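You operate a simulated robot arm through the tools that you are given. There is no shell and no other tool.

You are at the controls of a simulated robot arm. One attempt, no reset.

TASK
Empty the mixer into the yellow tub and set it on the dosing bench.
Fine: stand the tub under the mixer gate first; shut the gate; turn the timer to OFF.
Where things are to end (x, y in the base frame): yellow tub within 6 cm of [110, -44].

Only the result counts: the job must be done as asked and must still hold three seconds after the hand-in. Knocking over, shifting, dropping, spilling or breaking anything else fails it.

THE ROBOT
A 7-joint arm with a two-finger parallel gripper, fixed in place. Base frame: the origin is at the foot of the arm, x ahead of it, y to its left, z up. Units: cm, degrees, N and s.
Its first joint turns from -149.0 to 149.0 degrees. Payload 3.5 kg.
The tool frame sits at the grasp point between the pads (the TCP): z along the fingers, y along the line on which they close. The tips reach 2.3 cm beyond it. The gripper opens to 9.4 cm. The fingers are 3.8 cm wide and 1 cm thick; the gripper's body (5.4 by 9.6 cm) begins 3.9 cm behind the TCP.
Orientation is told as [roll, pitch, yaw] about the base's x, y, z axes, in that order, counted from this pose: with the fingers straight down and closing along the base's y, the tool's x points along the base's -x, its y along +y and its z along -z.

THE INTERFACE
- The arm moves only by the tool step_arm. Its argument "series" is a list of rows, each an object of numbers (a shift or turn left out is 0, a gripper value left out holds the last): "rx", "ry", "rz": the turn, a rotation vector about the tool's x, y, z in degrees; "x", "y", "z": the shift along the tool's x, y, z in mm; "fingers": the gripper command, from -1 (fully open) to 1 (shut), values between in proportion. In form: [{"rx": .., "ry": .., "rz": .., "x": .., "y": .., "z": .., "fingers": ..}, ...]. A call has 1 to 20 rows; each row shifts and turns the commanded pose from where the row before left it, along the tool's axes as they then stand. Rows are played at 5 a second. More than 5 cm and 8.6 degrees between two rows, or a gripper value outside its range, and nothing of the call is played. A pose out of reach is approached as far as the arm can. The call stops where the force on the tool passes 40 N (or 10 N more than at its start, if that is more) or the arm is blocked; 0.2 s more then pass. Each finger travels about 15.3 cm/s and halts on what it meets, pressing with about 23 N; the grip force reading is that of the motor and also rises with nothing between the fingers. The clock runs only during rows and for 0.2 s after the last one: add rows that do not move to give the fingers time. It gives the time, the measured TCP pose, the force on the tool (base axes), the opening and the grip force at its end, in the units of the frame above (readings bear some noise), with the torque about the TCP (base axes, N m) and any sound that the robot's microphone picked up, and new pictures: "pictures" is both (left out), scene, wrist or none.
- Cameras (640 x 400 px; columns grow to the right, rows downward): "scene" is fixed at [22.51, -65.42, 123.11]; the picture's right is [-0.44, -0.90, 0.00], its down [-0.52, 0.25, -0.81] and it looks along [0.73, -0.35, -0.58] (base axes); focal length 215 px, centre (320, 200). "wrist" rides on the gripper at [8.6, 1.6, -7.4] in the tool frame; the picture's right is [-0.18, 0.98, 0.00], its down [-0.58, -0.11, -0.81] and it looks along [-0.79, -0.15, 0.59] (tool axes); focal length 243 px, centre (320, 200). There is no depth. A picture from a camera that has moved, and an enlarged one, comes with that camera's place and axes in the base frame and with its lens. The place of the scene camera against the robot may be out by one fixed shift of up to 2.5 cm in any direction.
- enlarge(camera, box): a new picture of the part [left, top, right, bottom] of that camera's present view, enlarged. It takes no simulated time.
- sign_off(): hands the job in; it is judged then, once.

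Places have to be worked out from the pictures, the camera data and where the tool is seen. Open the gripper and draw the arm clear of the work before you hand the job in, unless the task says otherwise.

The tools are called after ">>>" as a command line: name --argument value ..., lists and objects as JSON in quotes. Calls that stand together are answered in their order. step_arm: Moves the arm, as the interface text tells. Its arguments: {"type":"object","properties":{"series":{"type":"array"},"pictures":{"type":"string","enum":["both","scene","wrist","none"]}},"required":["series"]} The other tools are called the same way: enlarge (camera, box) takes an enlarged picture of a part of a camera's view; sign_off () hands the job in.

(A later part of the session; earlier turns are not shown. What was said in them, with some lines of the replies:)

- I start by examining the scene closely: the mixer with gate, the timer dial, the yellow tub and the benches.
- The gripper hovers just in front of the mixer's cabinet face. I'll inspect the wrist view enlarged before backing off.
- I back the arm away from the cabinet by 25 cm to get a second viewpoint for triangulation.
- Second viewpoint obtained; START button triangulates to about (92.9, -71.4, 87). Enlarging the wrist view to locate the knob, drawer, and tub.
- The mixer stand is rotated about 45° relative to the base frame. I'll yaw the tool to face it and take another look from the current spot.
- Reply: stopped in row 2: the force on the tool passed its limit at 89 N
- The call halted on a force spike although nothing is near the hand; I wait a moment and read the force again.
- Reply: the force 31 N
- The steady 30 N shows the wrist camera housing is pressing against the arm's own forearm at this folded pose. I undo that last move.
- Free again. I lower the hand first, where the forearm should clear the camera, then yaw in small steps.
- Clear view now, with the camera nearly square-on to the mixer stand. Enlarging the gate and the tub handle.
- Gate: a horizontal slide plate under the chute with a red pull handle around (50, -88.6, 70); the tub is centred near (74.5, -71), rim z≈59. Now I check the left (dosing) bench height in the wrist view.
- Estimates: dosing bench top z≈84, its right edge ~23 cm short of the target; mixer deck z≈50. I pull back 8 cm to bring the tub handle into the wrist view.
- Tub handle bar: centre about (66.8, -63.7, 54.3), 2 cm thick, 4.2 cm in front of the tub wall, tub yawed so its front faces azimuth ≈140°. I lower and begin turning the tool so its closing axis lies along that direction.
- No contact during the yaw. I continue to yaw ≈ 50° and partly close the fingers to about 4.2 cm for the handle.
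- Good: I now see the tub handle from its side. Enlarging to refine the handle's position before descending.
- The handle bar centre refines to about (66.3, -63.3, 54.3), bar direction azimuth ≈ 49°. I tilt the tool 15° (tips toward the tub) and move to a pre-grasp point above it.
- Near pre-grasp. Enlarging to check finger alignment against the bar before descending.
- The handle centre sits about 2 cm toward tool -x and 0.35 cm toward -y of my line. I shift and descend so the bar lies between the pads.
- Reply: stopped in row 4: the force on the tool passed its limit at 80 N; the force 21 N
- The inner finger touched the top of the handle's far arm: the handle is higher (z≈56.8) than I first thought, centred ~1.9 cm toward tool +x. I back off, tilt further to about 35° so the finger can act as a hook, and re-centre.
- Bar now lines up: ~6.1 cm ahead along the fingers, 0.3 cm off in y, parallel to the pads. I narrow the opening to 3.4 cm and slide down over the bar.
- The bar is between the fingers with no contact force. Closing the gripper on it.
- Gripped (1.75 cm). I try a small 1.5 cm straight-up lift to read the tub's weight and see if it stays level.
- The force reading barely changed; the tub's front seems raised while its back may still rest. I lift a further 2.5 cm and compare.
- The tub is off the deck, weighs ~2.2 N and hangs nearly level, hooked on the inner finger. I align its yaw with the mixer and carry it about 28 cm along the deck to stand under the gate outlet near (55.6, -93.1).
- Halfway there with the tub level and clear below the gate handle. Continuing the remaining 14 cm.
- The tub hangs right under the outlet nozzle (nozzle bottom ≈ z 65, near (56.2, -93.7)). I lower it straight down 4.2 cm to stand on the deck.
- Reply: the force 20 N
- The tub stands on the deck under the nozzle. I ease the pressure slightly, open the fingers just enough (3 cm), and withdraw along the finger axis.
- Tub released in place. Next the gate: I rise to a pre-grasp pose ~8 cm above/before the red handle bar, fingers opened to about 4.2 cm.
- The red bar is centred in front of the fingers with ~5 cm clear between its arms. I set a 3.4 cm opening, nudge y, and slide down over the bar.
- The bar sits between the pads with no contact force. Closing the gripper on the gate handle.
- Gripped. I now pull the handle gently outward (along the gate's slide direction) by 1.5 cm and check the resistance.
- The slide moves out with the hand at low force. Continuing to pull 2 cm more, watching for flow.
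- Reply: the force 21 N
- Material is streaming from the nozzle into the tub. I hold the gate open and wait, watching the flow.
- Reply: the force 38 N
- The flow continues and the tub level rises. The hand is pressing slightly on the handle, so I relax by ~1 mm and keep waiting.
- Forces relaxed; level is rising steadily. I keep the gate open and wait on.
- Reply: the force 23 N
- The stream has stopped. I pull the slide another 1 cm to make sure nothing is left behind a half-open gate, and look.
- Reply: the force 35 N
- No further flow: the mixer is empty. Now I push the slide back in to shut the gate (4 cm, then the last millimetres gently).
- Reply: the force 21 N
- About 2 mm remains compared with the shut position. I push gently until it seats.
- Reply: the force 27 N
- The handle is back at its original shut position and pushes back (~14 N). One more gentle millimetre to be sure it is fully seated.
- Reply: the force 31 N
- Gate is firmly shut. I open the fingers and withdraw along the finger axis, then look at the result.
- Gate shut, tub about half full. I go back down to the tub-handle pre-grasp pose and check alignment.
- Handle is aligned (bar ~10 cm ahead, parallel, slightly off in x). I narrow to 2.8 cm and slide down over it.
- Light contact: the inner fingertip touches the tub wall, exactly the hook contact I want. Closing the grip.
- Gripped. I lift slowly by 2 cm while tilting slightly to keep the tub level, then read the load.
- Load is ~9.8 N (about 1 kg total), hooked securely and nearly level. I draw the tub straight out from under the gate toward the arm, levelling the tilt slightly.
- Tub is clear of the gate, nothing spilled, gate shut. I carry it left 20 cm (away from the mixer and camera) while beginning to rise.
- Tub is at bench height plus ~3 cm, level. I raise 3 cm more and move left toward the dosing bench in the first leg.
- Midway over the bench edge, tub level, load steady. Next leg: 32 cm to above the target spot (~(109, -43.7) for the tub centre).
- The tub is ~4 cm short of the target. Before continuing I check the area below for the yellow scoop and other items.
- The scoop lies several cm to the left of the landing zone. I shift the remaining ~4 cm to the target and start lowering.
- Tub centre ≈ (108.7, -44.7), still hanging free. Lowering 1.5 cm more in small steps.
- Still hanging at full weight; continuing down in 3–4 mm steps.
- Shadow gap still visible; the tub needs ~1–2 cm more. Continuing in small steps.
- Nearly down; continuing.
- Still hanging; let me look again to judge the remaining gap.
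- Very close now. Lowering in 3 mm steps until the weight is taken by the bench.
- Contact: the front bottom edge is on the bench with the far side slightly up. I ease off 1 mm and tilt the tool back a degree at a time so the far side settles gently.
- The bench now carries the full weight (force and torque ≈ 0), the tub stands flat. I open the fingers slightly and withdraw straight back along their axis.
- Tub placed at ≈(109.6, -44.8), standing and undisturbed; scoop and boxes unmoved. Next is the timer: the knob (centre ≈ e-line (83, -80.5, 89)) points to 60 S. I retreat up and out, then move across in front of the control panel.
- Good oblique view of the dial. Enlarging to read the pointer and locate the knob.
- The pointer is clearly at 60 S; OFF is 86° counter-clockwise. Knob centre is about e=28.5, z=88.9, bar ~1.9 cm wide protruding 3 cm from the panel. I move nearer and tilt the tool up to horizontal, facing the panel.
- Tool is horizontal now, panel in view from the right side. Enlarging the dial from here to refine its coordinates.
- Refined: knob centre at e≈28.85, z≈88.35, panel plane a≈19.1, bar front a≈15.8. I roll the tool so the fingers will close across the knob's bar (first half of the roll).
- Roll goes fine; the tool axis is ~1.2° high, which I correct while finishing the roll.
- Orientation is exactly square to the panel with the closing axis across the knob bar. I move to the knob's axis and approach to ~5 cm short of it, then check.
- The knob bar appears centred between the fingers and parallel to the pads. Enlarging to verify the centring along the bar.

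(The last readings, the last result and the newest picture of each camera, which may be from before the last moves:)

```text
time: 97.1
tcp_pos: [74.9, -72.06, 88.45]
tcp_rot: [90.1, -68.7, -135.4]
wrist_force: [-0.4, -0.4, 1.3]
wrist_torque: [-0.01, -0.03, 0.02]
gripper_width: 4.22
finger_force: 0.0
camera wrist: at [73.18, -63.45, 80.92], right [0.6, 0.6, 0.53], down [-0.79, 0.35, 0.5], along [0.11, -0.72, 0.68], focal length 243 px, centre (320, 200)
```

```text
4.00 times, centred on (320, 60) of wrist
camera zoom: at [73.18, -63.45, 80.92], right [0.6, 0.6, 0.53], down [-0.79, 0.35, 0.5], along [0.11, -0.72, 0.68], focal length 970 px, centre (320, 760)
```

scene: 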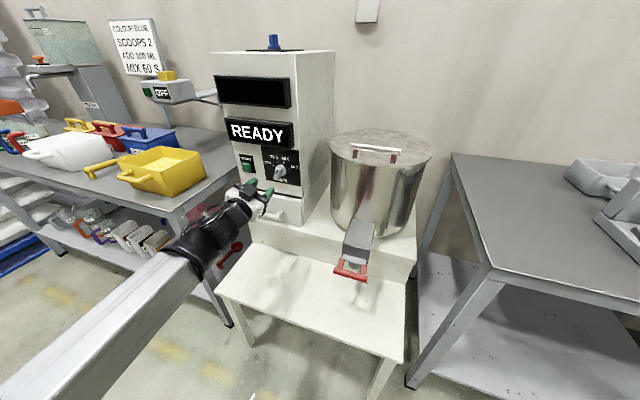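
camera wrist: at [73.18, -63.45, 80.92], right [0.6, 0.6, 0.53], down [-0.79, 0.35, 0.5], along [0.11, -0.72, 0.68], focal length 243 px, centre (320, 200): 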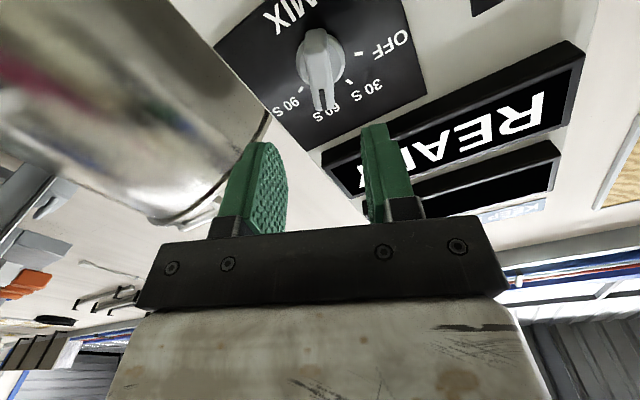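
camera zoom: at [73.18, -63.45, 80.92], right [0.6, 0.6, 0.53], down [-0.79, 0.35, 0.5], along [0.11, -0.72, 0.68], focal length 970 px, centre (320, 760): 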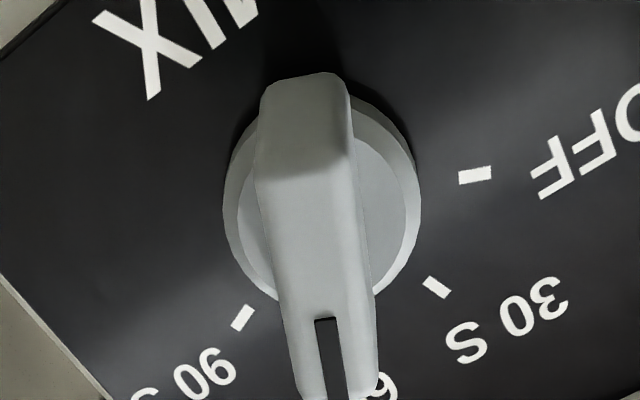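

Alignment is within ~1 mm; the panel is ~12.4 cm ahead. I advance in steps until the fingertips straddle the bar (stop ~1 cm short of the disc).

>>> step_arm --series '[{"z": 20}, {"z": 20}, {"z": 20}, {"z": 15}, {"z": 11}, {}, {}]'

>>> enlarge --camera "wrist" --box '[200, 50, 440, 200]'

>>> enlarge --camera "scene" --box '[200, 130, 320, 230]'

```text
time: 98.7
tcp_pos: [81.27, -78.29, 88.46]
tcp_rot: [90.1, -68.6, -135.5]
wrist_force: [0.3, 0.3, 1.4]
wrist_torque: [-0.01, 0.01, -0.02]
gripper_width: 4.22
finger_force: 0.1
camera wrist: at [79.46, -69.69, 80.85], right [0.6, 0.6, 0.53], down [-0.79, 0.35, 0.5], along [0.11, -0.72, 0.68], focal length 243 px, centre (320, 200)
```

scene: 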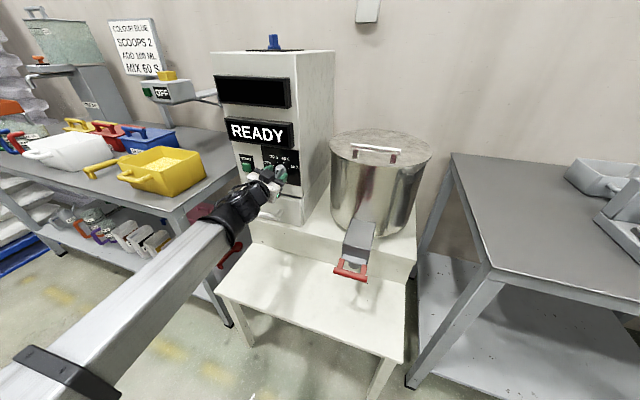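
wrist: 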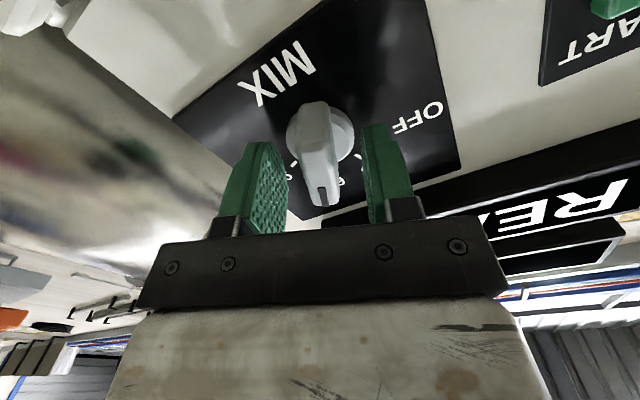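

```text
2.67 times, centred on (320, 125) of wrist
camera zoom: at [79.46, -69.69, 80.85], right [0.6, 0.6, 0.53], down [-0.79, 0.35, 0.5], along [0.11, -0.72, 0.68], focal length 647 px, centre (320, 400)
```

zoom: 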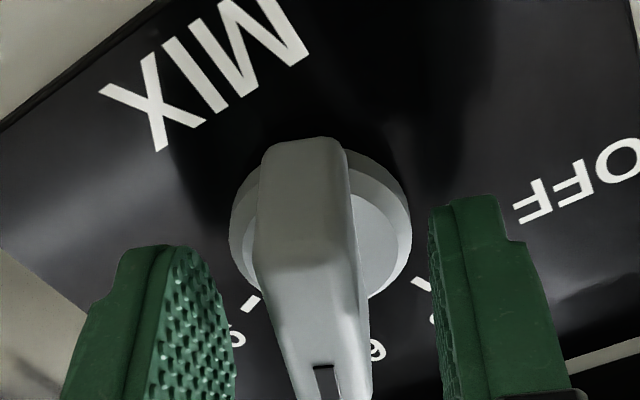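

```text
4.00 times, centred on (260, 180) of scene
camera zoom: at [22.51, -65.42, 123.11], right [-0.44, -0.9, 0.0], down [-0.52, 0.25, -0.81], along [0.73, -0.35, -0.58], focal length 861 px, centre (560, 280)
```

zoom: 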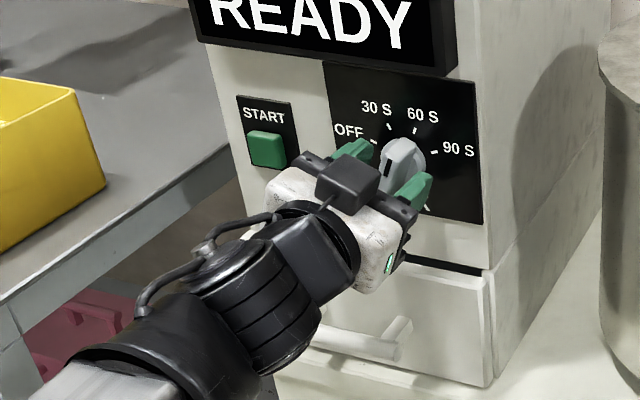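

Fingers straddle the bar without contact. Closing on the knob.

>>> step_arm --series '[{"fingers": 1}, {}, {}, {}, {}]' --pictures "wrist"

```text
time: 99.9
tcp_pos: [81.31, -78.32, 88.43]
tcp_rot: [90.1, -68.6, -135.5]
wrist_force: [-2.8, -2.6, 0.9]
wrist_torque: [-0.37, -0.36, 0.54]
gripper_width: 1.56
finger_force: 44.5
camera wrist: at [79.44, -69.71, 80.85], right [0.6, 0.6, 0.53], down [-0.79, 0.35, 0.5], along [0.11, -0.72, 0.68], focal length 243 px, centre (320, 200)
```

wrist: 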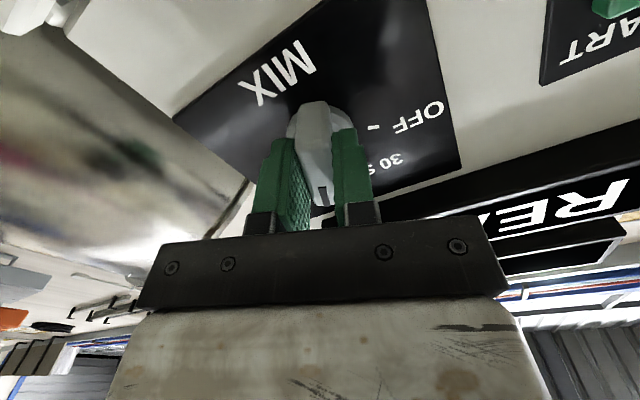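

Bar gripped (1.56 cm). I turn it counter-clockwise, first 12° as a test of resistance.

>>> step_arm --series '[{"rz": -4}, {"rz": -4}, {"rz": -4}, {}]' --pictures "wrist"

```text
time: 100.9
tcp_pos: [81.13, -78.35, 88.28]
tcp_rot: [90.8, -80.8, -136.3]
wrist_force: [6.8, -20.2, 21.3]
wrist_torque: [0.4, 0.33, 0.89]
gripper_width: 1.58
finger_force: 45.1
camera wrist: at [78.26, -70.9, 80.02], right [0.67, 0.66, 0.34], down [-0.71, 0.43, 0.55], along [0.22, -0.61, 0.76], focal length 243 px, centre (320, 200)
```

wrist: 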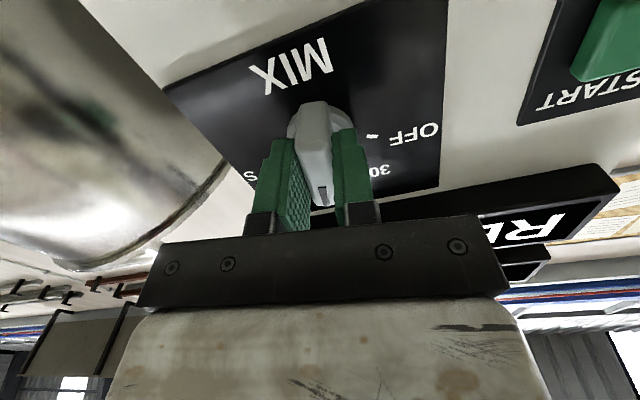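

The knob turns with the hand. A lateral load of ~25 N builds from slight axis offset, so I shift 1–2 mm to relieve it and keep turning.

>>> step_arm --series '[{"x": -1.6, "y": -0.4, "z": 0.5}, {"rz": -4}, {"rz": -4}, {"rz": -4}, {}]' --pictures "none"

```text
time: 102.1
tcp_pos: [81.11, -78.26, 88.43]
tcp_rot: [-90.6, -87.3, 45.2]
wrist_force: [20.7, -27.4, 14.0]
wrist_torque: [0.33, 0.3, 0.75]
gripper_width: 1.62
finger_force: 45.3
```

Mostly an outward pull of ~30 N builds up; I relieve it by 2 mm inward and 1 mm up, then continue turning.

>>> step_arm --series '[{"x": -1.0, "y": -0.3, "z": 2}, {}, {"rz": -4}, {"rz": -4}, {}]' --pictures "wrist"

```text
time: 103.3
tcp_pos: [81.21, -78.31, 88.44]
tcp_rot: [-89.6, -79.4, 44.3]
wrist_force: [-14.5, 0.8, -21.1]
wrist_torque: [0.38, 0.36, 0.49]
gripper_width: 1.59
finger_force: 44.6
camera wrist: at [76.03, -73.02, 79.52], right [0.71, 0.7, 0.0], down [-0.57, 0.57, 0.59], along [0.42, -0.42, 0.81], focal length 243 px, centre (320, 200)
```

wrist: 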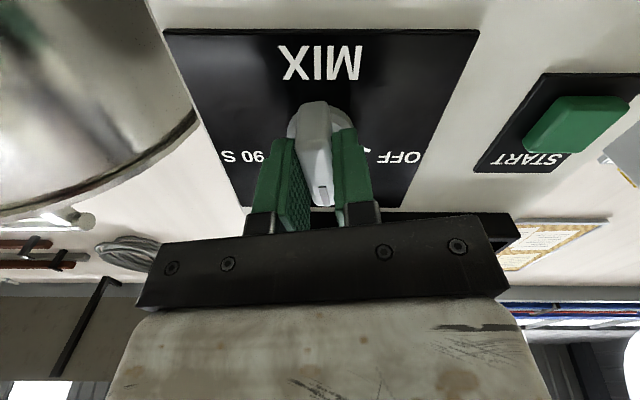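

Turned 32° so far with the pointer following. Continuing with small relief shifts.

>>> step_arm --series '[{"x": 1.0, "y": -0.3, "z": -0.5}, {"rz": -4}, {"rz": -4}, {"rz": -4}, {"rz": -4}, {}]' --pictures "none"

```text
time: 104.7
tcp_pos: [81.11, -78.27, 88.39]
tcp_rot: [-90.0, -63.4, 44.6]
wrist_force: [-25.2, 5.5, -20.1]
wrist_torque: [0.49, 0.49, 0.39]
gripper_width: 1.6
finger_force: 45.4
```

>>> step_arm --series '[{"x": 1.6, "y": -0.2, "z": -1.3}, {"rz": -4}, {"rz": -4}, {"rz": -4}, {"rz": -4}, {}]' --pictures "wrist"

```text
time: 106.1
tcp_pos: [81.06, -78.4, 88.44]
tcp_rot: [-90.1, -47.3, 44.7]
wrist_force: [-2.6, 1.7, -5.9]
wrist_torque: [0.15, 0.16, 0.76]
gripper_width: 1.59
finger_force: 45.6
camera wrist: at [72.7, -76.36, 80.89], right [0.6, 0.6, -0.53], down [-0.34, 0.79, 0.5], along [0.72, -0.12, 0.68], focal length 243 px, centre (320, 200)
```

wrist: 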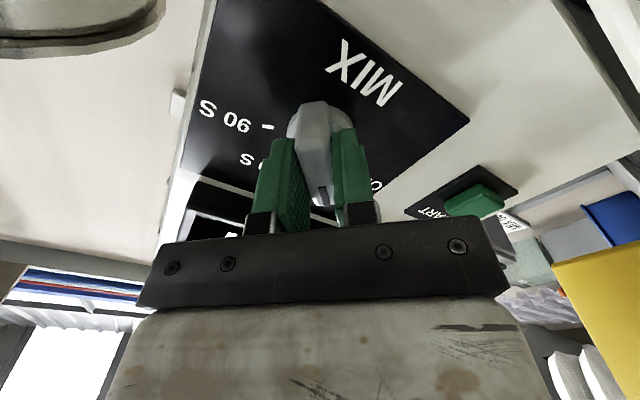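

Forces are small now; 22° left to OFF. Continuing.

>>> step_arm --series '[{"x": 0.4, "rz": -4}, {"rz": -4}, {"rz": -4}, {"rz": -4}, {}]' --pictures "none"

```text
time: 107.3
tcp_pos: [81.08, -78.41, 88.44]
tcp_rot: [-90.2, -31.3, 44.6]
wrist_force: [19.7, -14.2, 14.4]
wrist_torque: [0.13, 0.13, 0.92]
gripper_width: 1.6
finger_force: 44.8
```

>>> step_arm --series '[{"x": -0.5, "y": -0.8, "z": 1.2}, {"rz": -3}, {"rz": -3}, {}, {}]'

>>> enlarge --camera "wrist" --box '[220, 40, 460, 190]'

>>> enlarge --camera "scene" --box '[200, 130, 320, 230]'

```text
time: 108.5
tcp_pos: [81.17, -78.4, 88.5]
tcp_rot: [-90.2, -25.2, 44.7]
wrist_force: [15.4, -3.5, 16.4]
wrist_torque: [0.15, 0.16, 0.61]
gripper_width: 1.59
finger_force: 44.8
camera wrist: at [70.93, -78.1, 83.21], right [0.42, 0.41, -0.81], down [-0.23, 0.91, 0.35], along [0.88, 0.04, 0.47], focal length 243 px, centre (320, 200)
```

scene: 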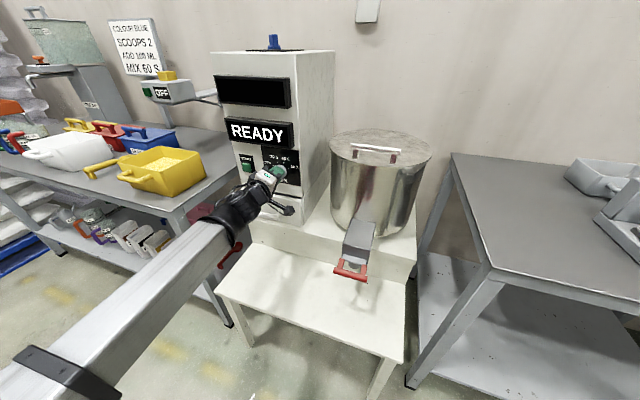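
wrist: 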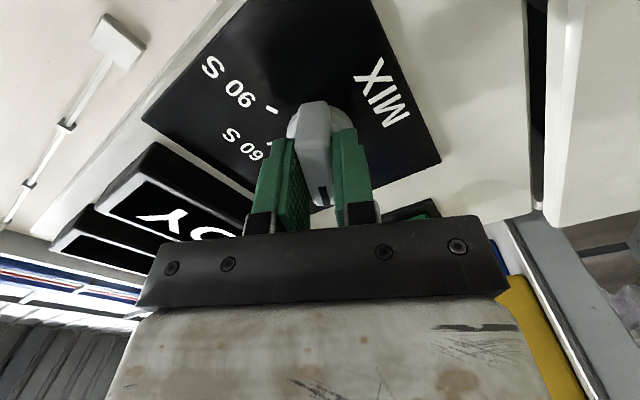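

```text
2.67 times, centred on (340, 115) of wrist
camera zoom: at [70.93, -78.1, 83.21], right [0.42, 0.41, -0.81], down [-0.23, 0.91, 0.35], along [0.88, 0.04, 0.47], focal length 647 px, centre (267, 427)
```

zoom: 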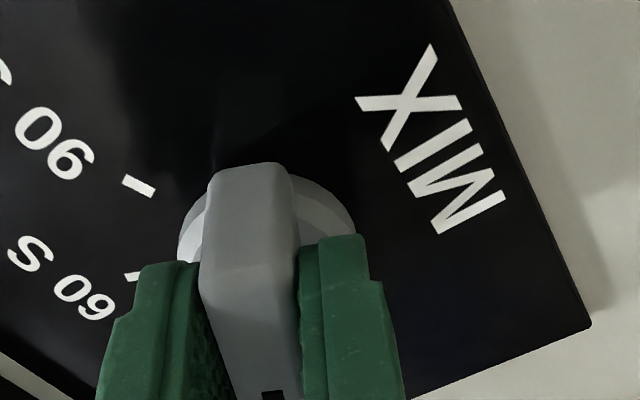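

```text
4.00 times, centred on (260, 180) of scene
camera zoom: at [22.51, -65.42, 123.11], right [-0.44, -0.9, 0.0], down [-0.52, 0.25, -0.81], along [0.73, -0.35, -0.58], focal length 861 px, centre (560, 280)
```

zoom: 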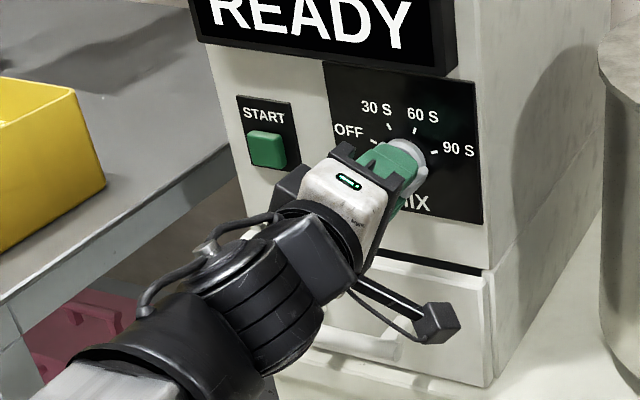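

The turn totals 86°. I open the fingers, withdraw a few centimetres and check where the pointer stands.

>>> step_arm --series '[{"fingers": 0.1}, {}, {}, {"z": -20}, {"z": -30}, {"z": -30}, {"z": -30}, {}]'

>>> enlarge --camera "wrist" --box '[200, 0, 440, 150]'

>>> enlarge --camera "scene" --box '[230, 140, 310, 190]'

```text
time: 110.3
tcp_pos: [73.35, -70.43, 88.48]
tcp_rot: [-90.1, -25.4, 44.7]
wrist_force: [-0.6, -0.8, -0.2]
wrist_torque: [0.01, 0.0, 0.03]
gripper_width: 4.21
finger_force: 0.2
camera wrist: at [63.19, -70.15, 83.22], right [0.42, 0.41, -0.81], down [-0.23, 0.91, 0.35], along [0.88, 0.04, 0.47], focal length 243 px, centre (320, 200)
```

scene: 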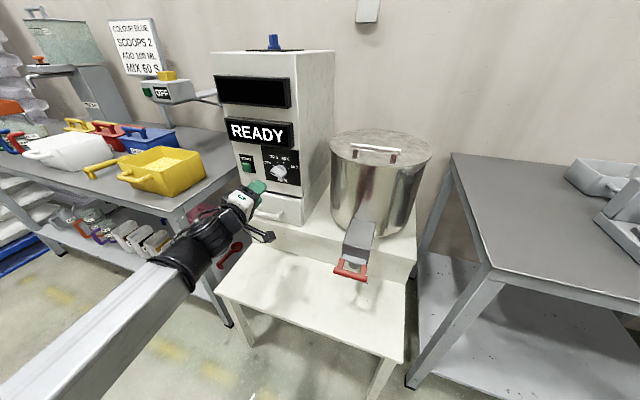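
wrist: 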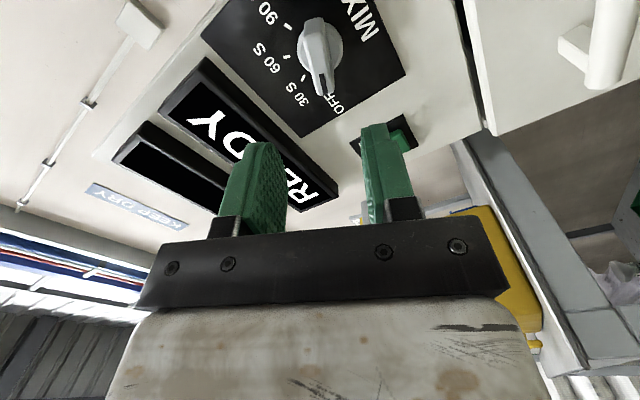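

```text
2.67 times, centred on (320, 75) of wrist
camera zoom: at [63.19, -70.15, 83.22], right [0.42, 0.41, -0.81], down [-0.23, 0.91, 0.35], along [0.88, 0.04, 0.47], focal length 647 px, centre (320, 533)
```

zoom: 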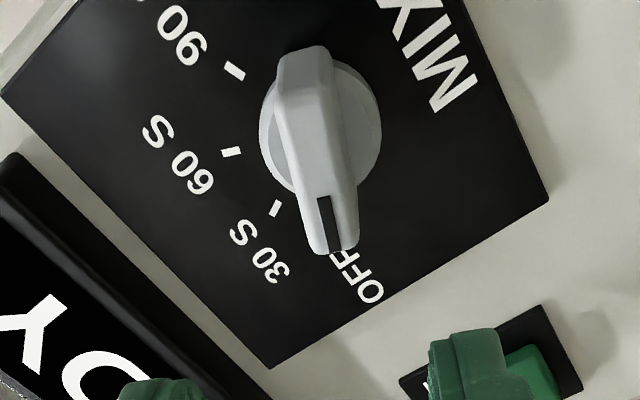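

```text
8.00 times, centred on (270, 165) of scene
camera zoom: at [22.51, -65.42, 123.11], right [-0.44, -0.9, 0.0], down [-0.52, 0.25, -0.81], along [0.73, -0.35, -0.58], focal length 1722 px, centre (720, 480)
```

zoom: 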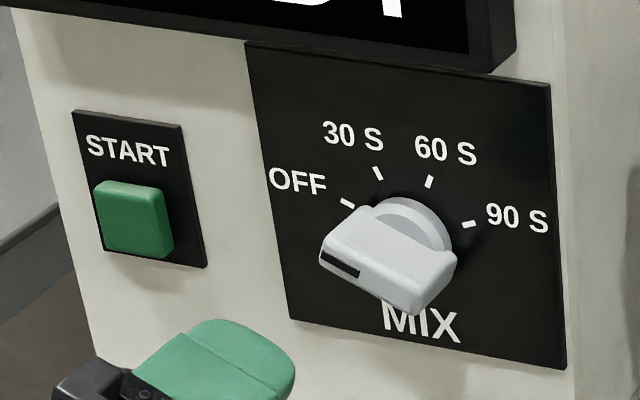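

Pointer is at OFF, though by my tick geometry (45° spacing) it is about 3° short of dead-centre. I re-grip and add the last 3°.

>>> step_arm --series '[{"z": 30}, {"z": 30}, {"z": 30}, {"z": 20}, {}, {"fingers": 1}, {}, {}, {}, {}]' --pictures "wrist"

```text
time: 112.5
tcp_pos: [81.11, -78.15, 88.55]
tcp_rot: [-90.1, -25.4, 44.6]
wrist_force: [3.2, 7.3, -15.4]
wrist_torque: [0.04, 0.0, 0.96]
gripper_width: 1.58
finger_force: 45.0
camera wrist: at [70.88, -77.83, 83.3], right [0.42, 0.41, -0.81], down [-0.23, 0.91, 0.35], along [0.88, 0.04, 0.47], focal length 243 px, centre (320, 200)
```

wrist: 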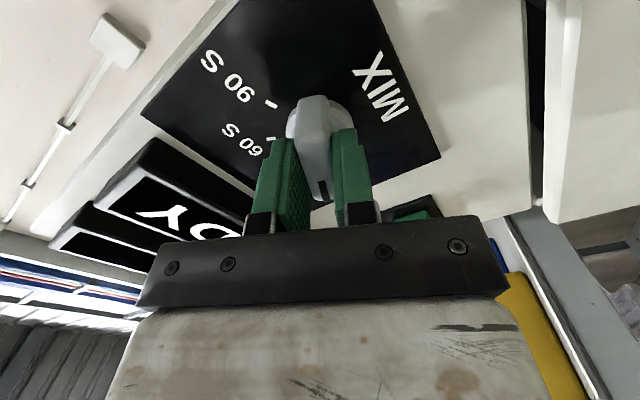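

>>> step_arm --series '[{"rz": -1.6}, {"rz": -1.6}, {}, {}, {"fingers": 0.1}, {}, {}, {"z": -20}, {"z": -30}, {"z": -30}, {"z": -30}, {"z": -30}, {}]'

>>> enlarge --camera "wrist" --box '[200, 0, 440, 150]'

>>> enlarge --camera "scene" --box '[230, 140, 310, 190]'

```text
time: 115.3
tcp_pos: [71.36, -68.68, 88.24]
tcp_rot: [-90.0, -22.2, 44.7]
wrist_force: [-0.2, 0.4, -0.1]
wrist_torque: [0.03, 0.0, -0.01]
gripper_width: 4.25
finger_force: 0.1
camera wrist: at [60.96, -68.52, 83.38], right [0.39, 0.38, -0.84], down [-0.21, 0.92, 0.32], along [0.9, 0.06, 0.44], focal length 243 px, centre (320, 200)
```

scene: 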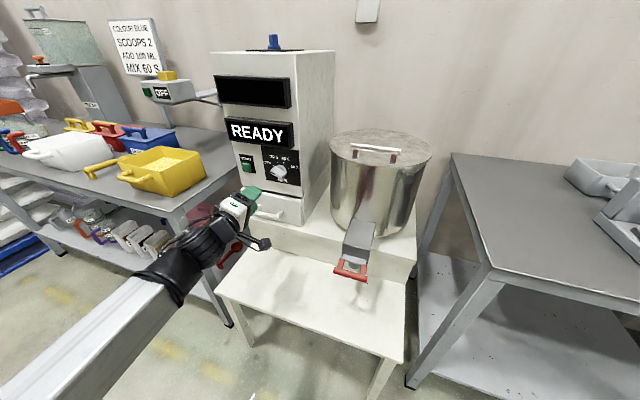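
wrist: 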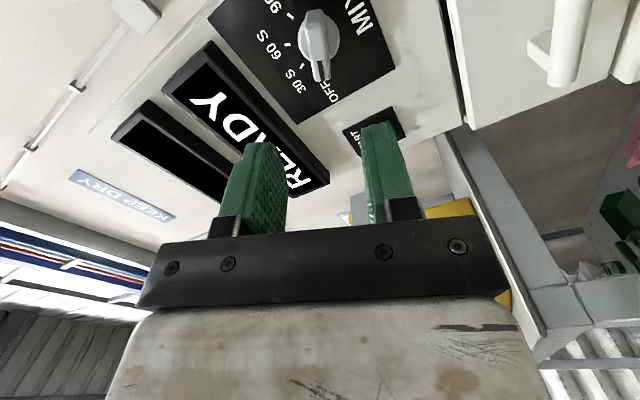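

```text
2.67 times, centred on (320, 75) of wrist
camera zoom: at [60.96, -68.52, 83.38], right [0.39, 0.38, -0.84], down [-0.21, 0.92, 0.32], along [0.9, 0.06, 0.44], focal length 647 px, centre (320, 533)
```

zoom: 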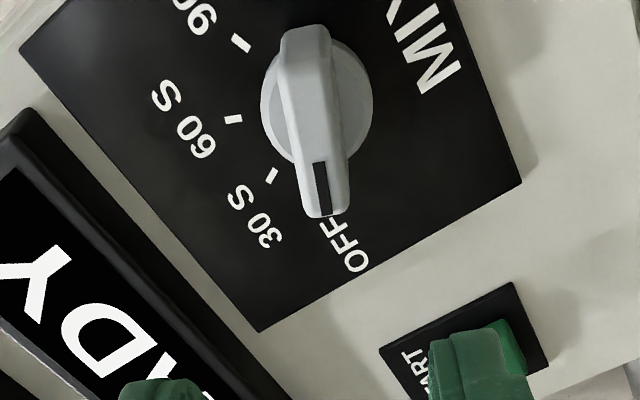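

```text
8.00 times, centred on (270, 165) of scene
camera zoom: at [22.51, -65.42, 123.11], right [-0.44, -0.9, 0.0], down [-0.52, 0.25, -0.81], along [0.73, -0.35, -0.58], focal length 1722 px, centre (720, 480)
```

zoom: 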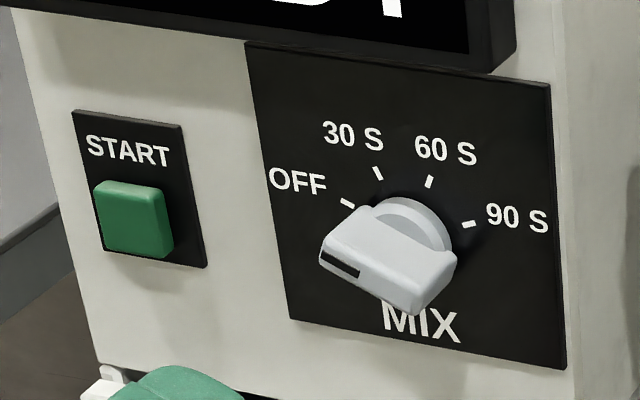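

The pointer looks identical before and after — it sits on OFF (likely detented). I open the gripper fully, retract from the work, and do a final check of everything.

>>> step_arm --series '[{"z": -25, "fingers": -1}, {"z": -25}, {"z": -25}, {"z": -25}, {}, {}, {}]'

>>> enlarge --camera "scene" --box '[60, 100, 220, 200]'

>>> enlarge --camera "scene" --box '[220, 180, 420, 305]'

>>> enlarge --camera "scene" --box '[200, 40, 360, 190]'

```text
time: 116.9
tcp_pos: [64.34, -61.18, 88.36]
tcp_rot: [-89.9, -22.2, 44.7]
wrist_force: [0.4, 0.2, 0.4]
wrist_torque: [-0.03, -0.03, 0.01]
gripper_width: 9.41
finger_force: 0.0
camera wrist: at [53.95, -61.1, 83.57], right [0.39, 0.38, -0.84], down [-0.21, 0.92, 0.32], along [0.9, 0.06, 0.44], focal length 243 px, centre (320, 200)
```

scene: 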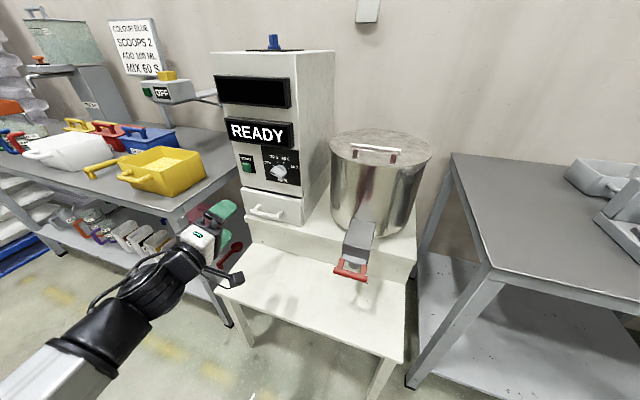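
wrist: 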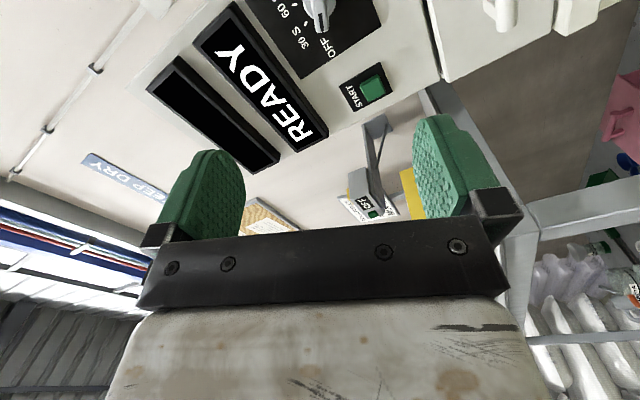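

```text
4.00 times, centred on (140, 150) of scene
camera zoom: at [22.51, -65.42, 123.11], right [-0.44, -0.9, 0.0], down [-0.52, 0.25, -0.81], along [0.73, -0.35, -0.58], focal length 861 px, centre (1040, 400)
```

zoom: 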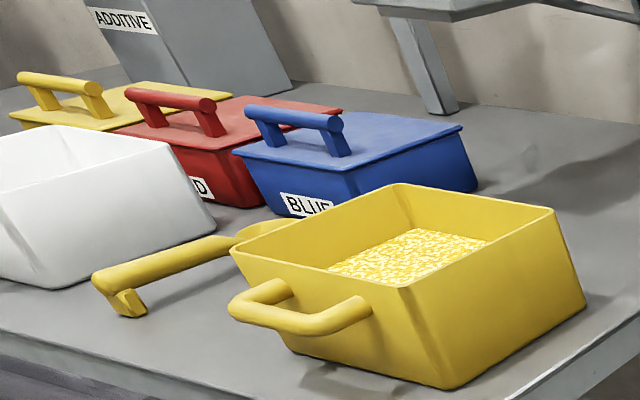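

```text
3.20 times, centred on (320, 242) of scene
camera zoom: at [22.51, -65.42, 123.11], right [-0.44, -0.9, 0.0], down [-0.52, 0.25, -0.81], along [0.73, -0.35, -0.58], focal length 689 px, centre (320, 64)
```

zoom: 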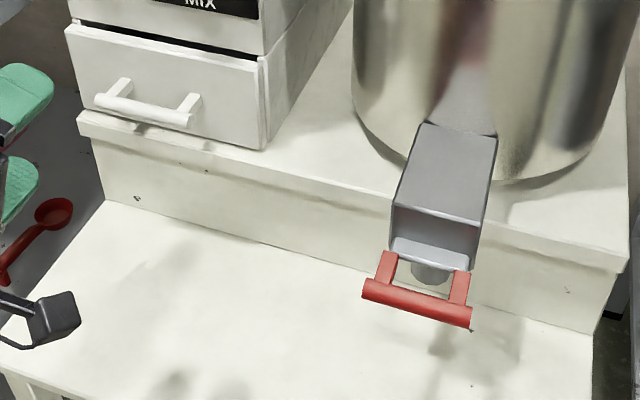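

```text
2.67 times, centred on (280, 115) of scene
camera zoom: at [22.51, -65.42, 123.11], right [-0.44, -0.9, 0.0], down [-0.52, 0.25, -0.81], along [0.73, -0.35, -0.58], focal length 574 px, centre (427, 427)
```

zoom: 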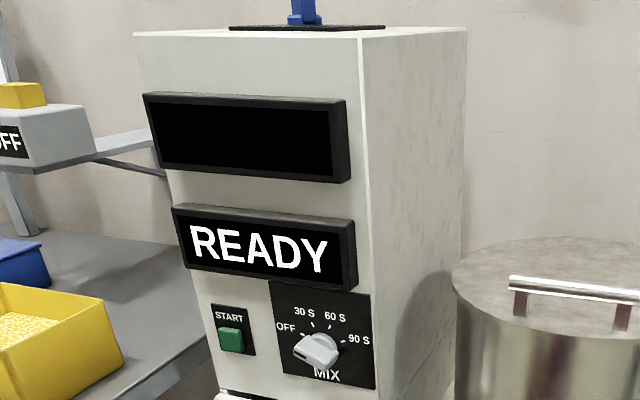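

Everything checks out: mixer emptied into the yellow tub, tub standing at ≈(109.6, -44.8) on the dosing bench, gate shut (handle at its original position), timer on OFF, nothing else disturbed, gripper open and clear. Handing in.

>>> sign_off

```text
The job is handed in.
```

The job is handed in, with every step done in the order you gave:

- **Tub under the gate:** I stood the yellow tub under the mixer outlet before opening anything.
- **Mixer emptied:** I pulled the gate open until the stream stopped. Opening it another centimetre brought nothing more out.
- **Gate shut:** the handle is back at its starting position and pressed home against its stop.
- **Tub on the dosing bench:** it stands flat at about (109.6, -44.8) by the scene camera, roughly 1 cm from the target.
- **Timer:** the knob points to OFF. The display above it still reads READY.

Nothing was spilled, and nothing else on the benches looks moved. There were two brief unplanned contacts:

- The wrist camera touched the arm's own forearm near the start.
- A finger pressed on the tub's handle before the first grasp.

Neither left a visible effect. The gripper is open and the arm is clear of the work.
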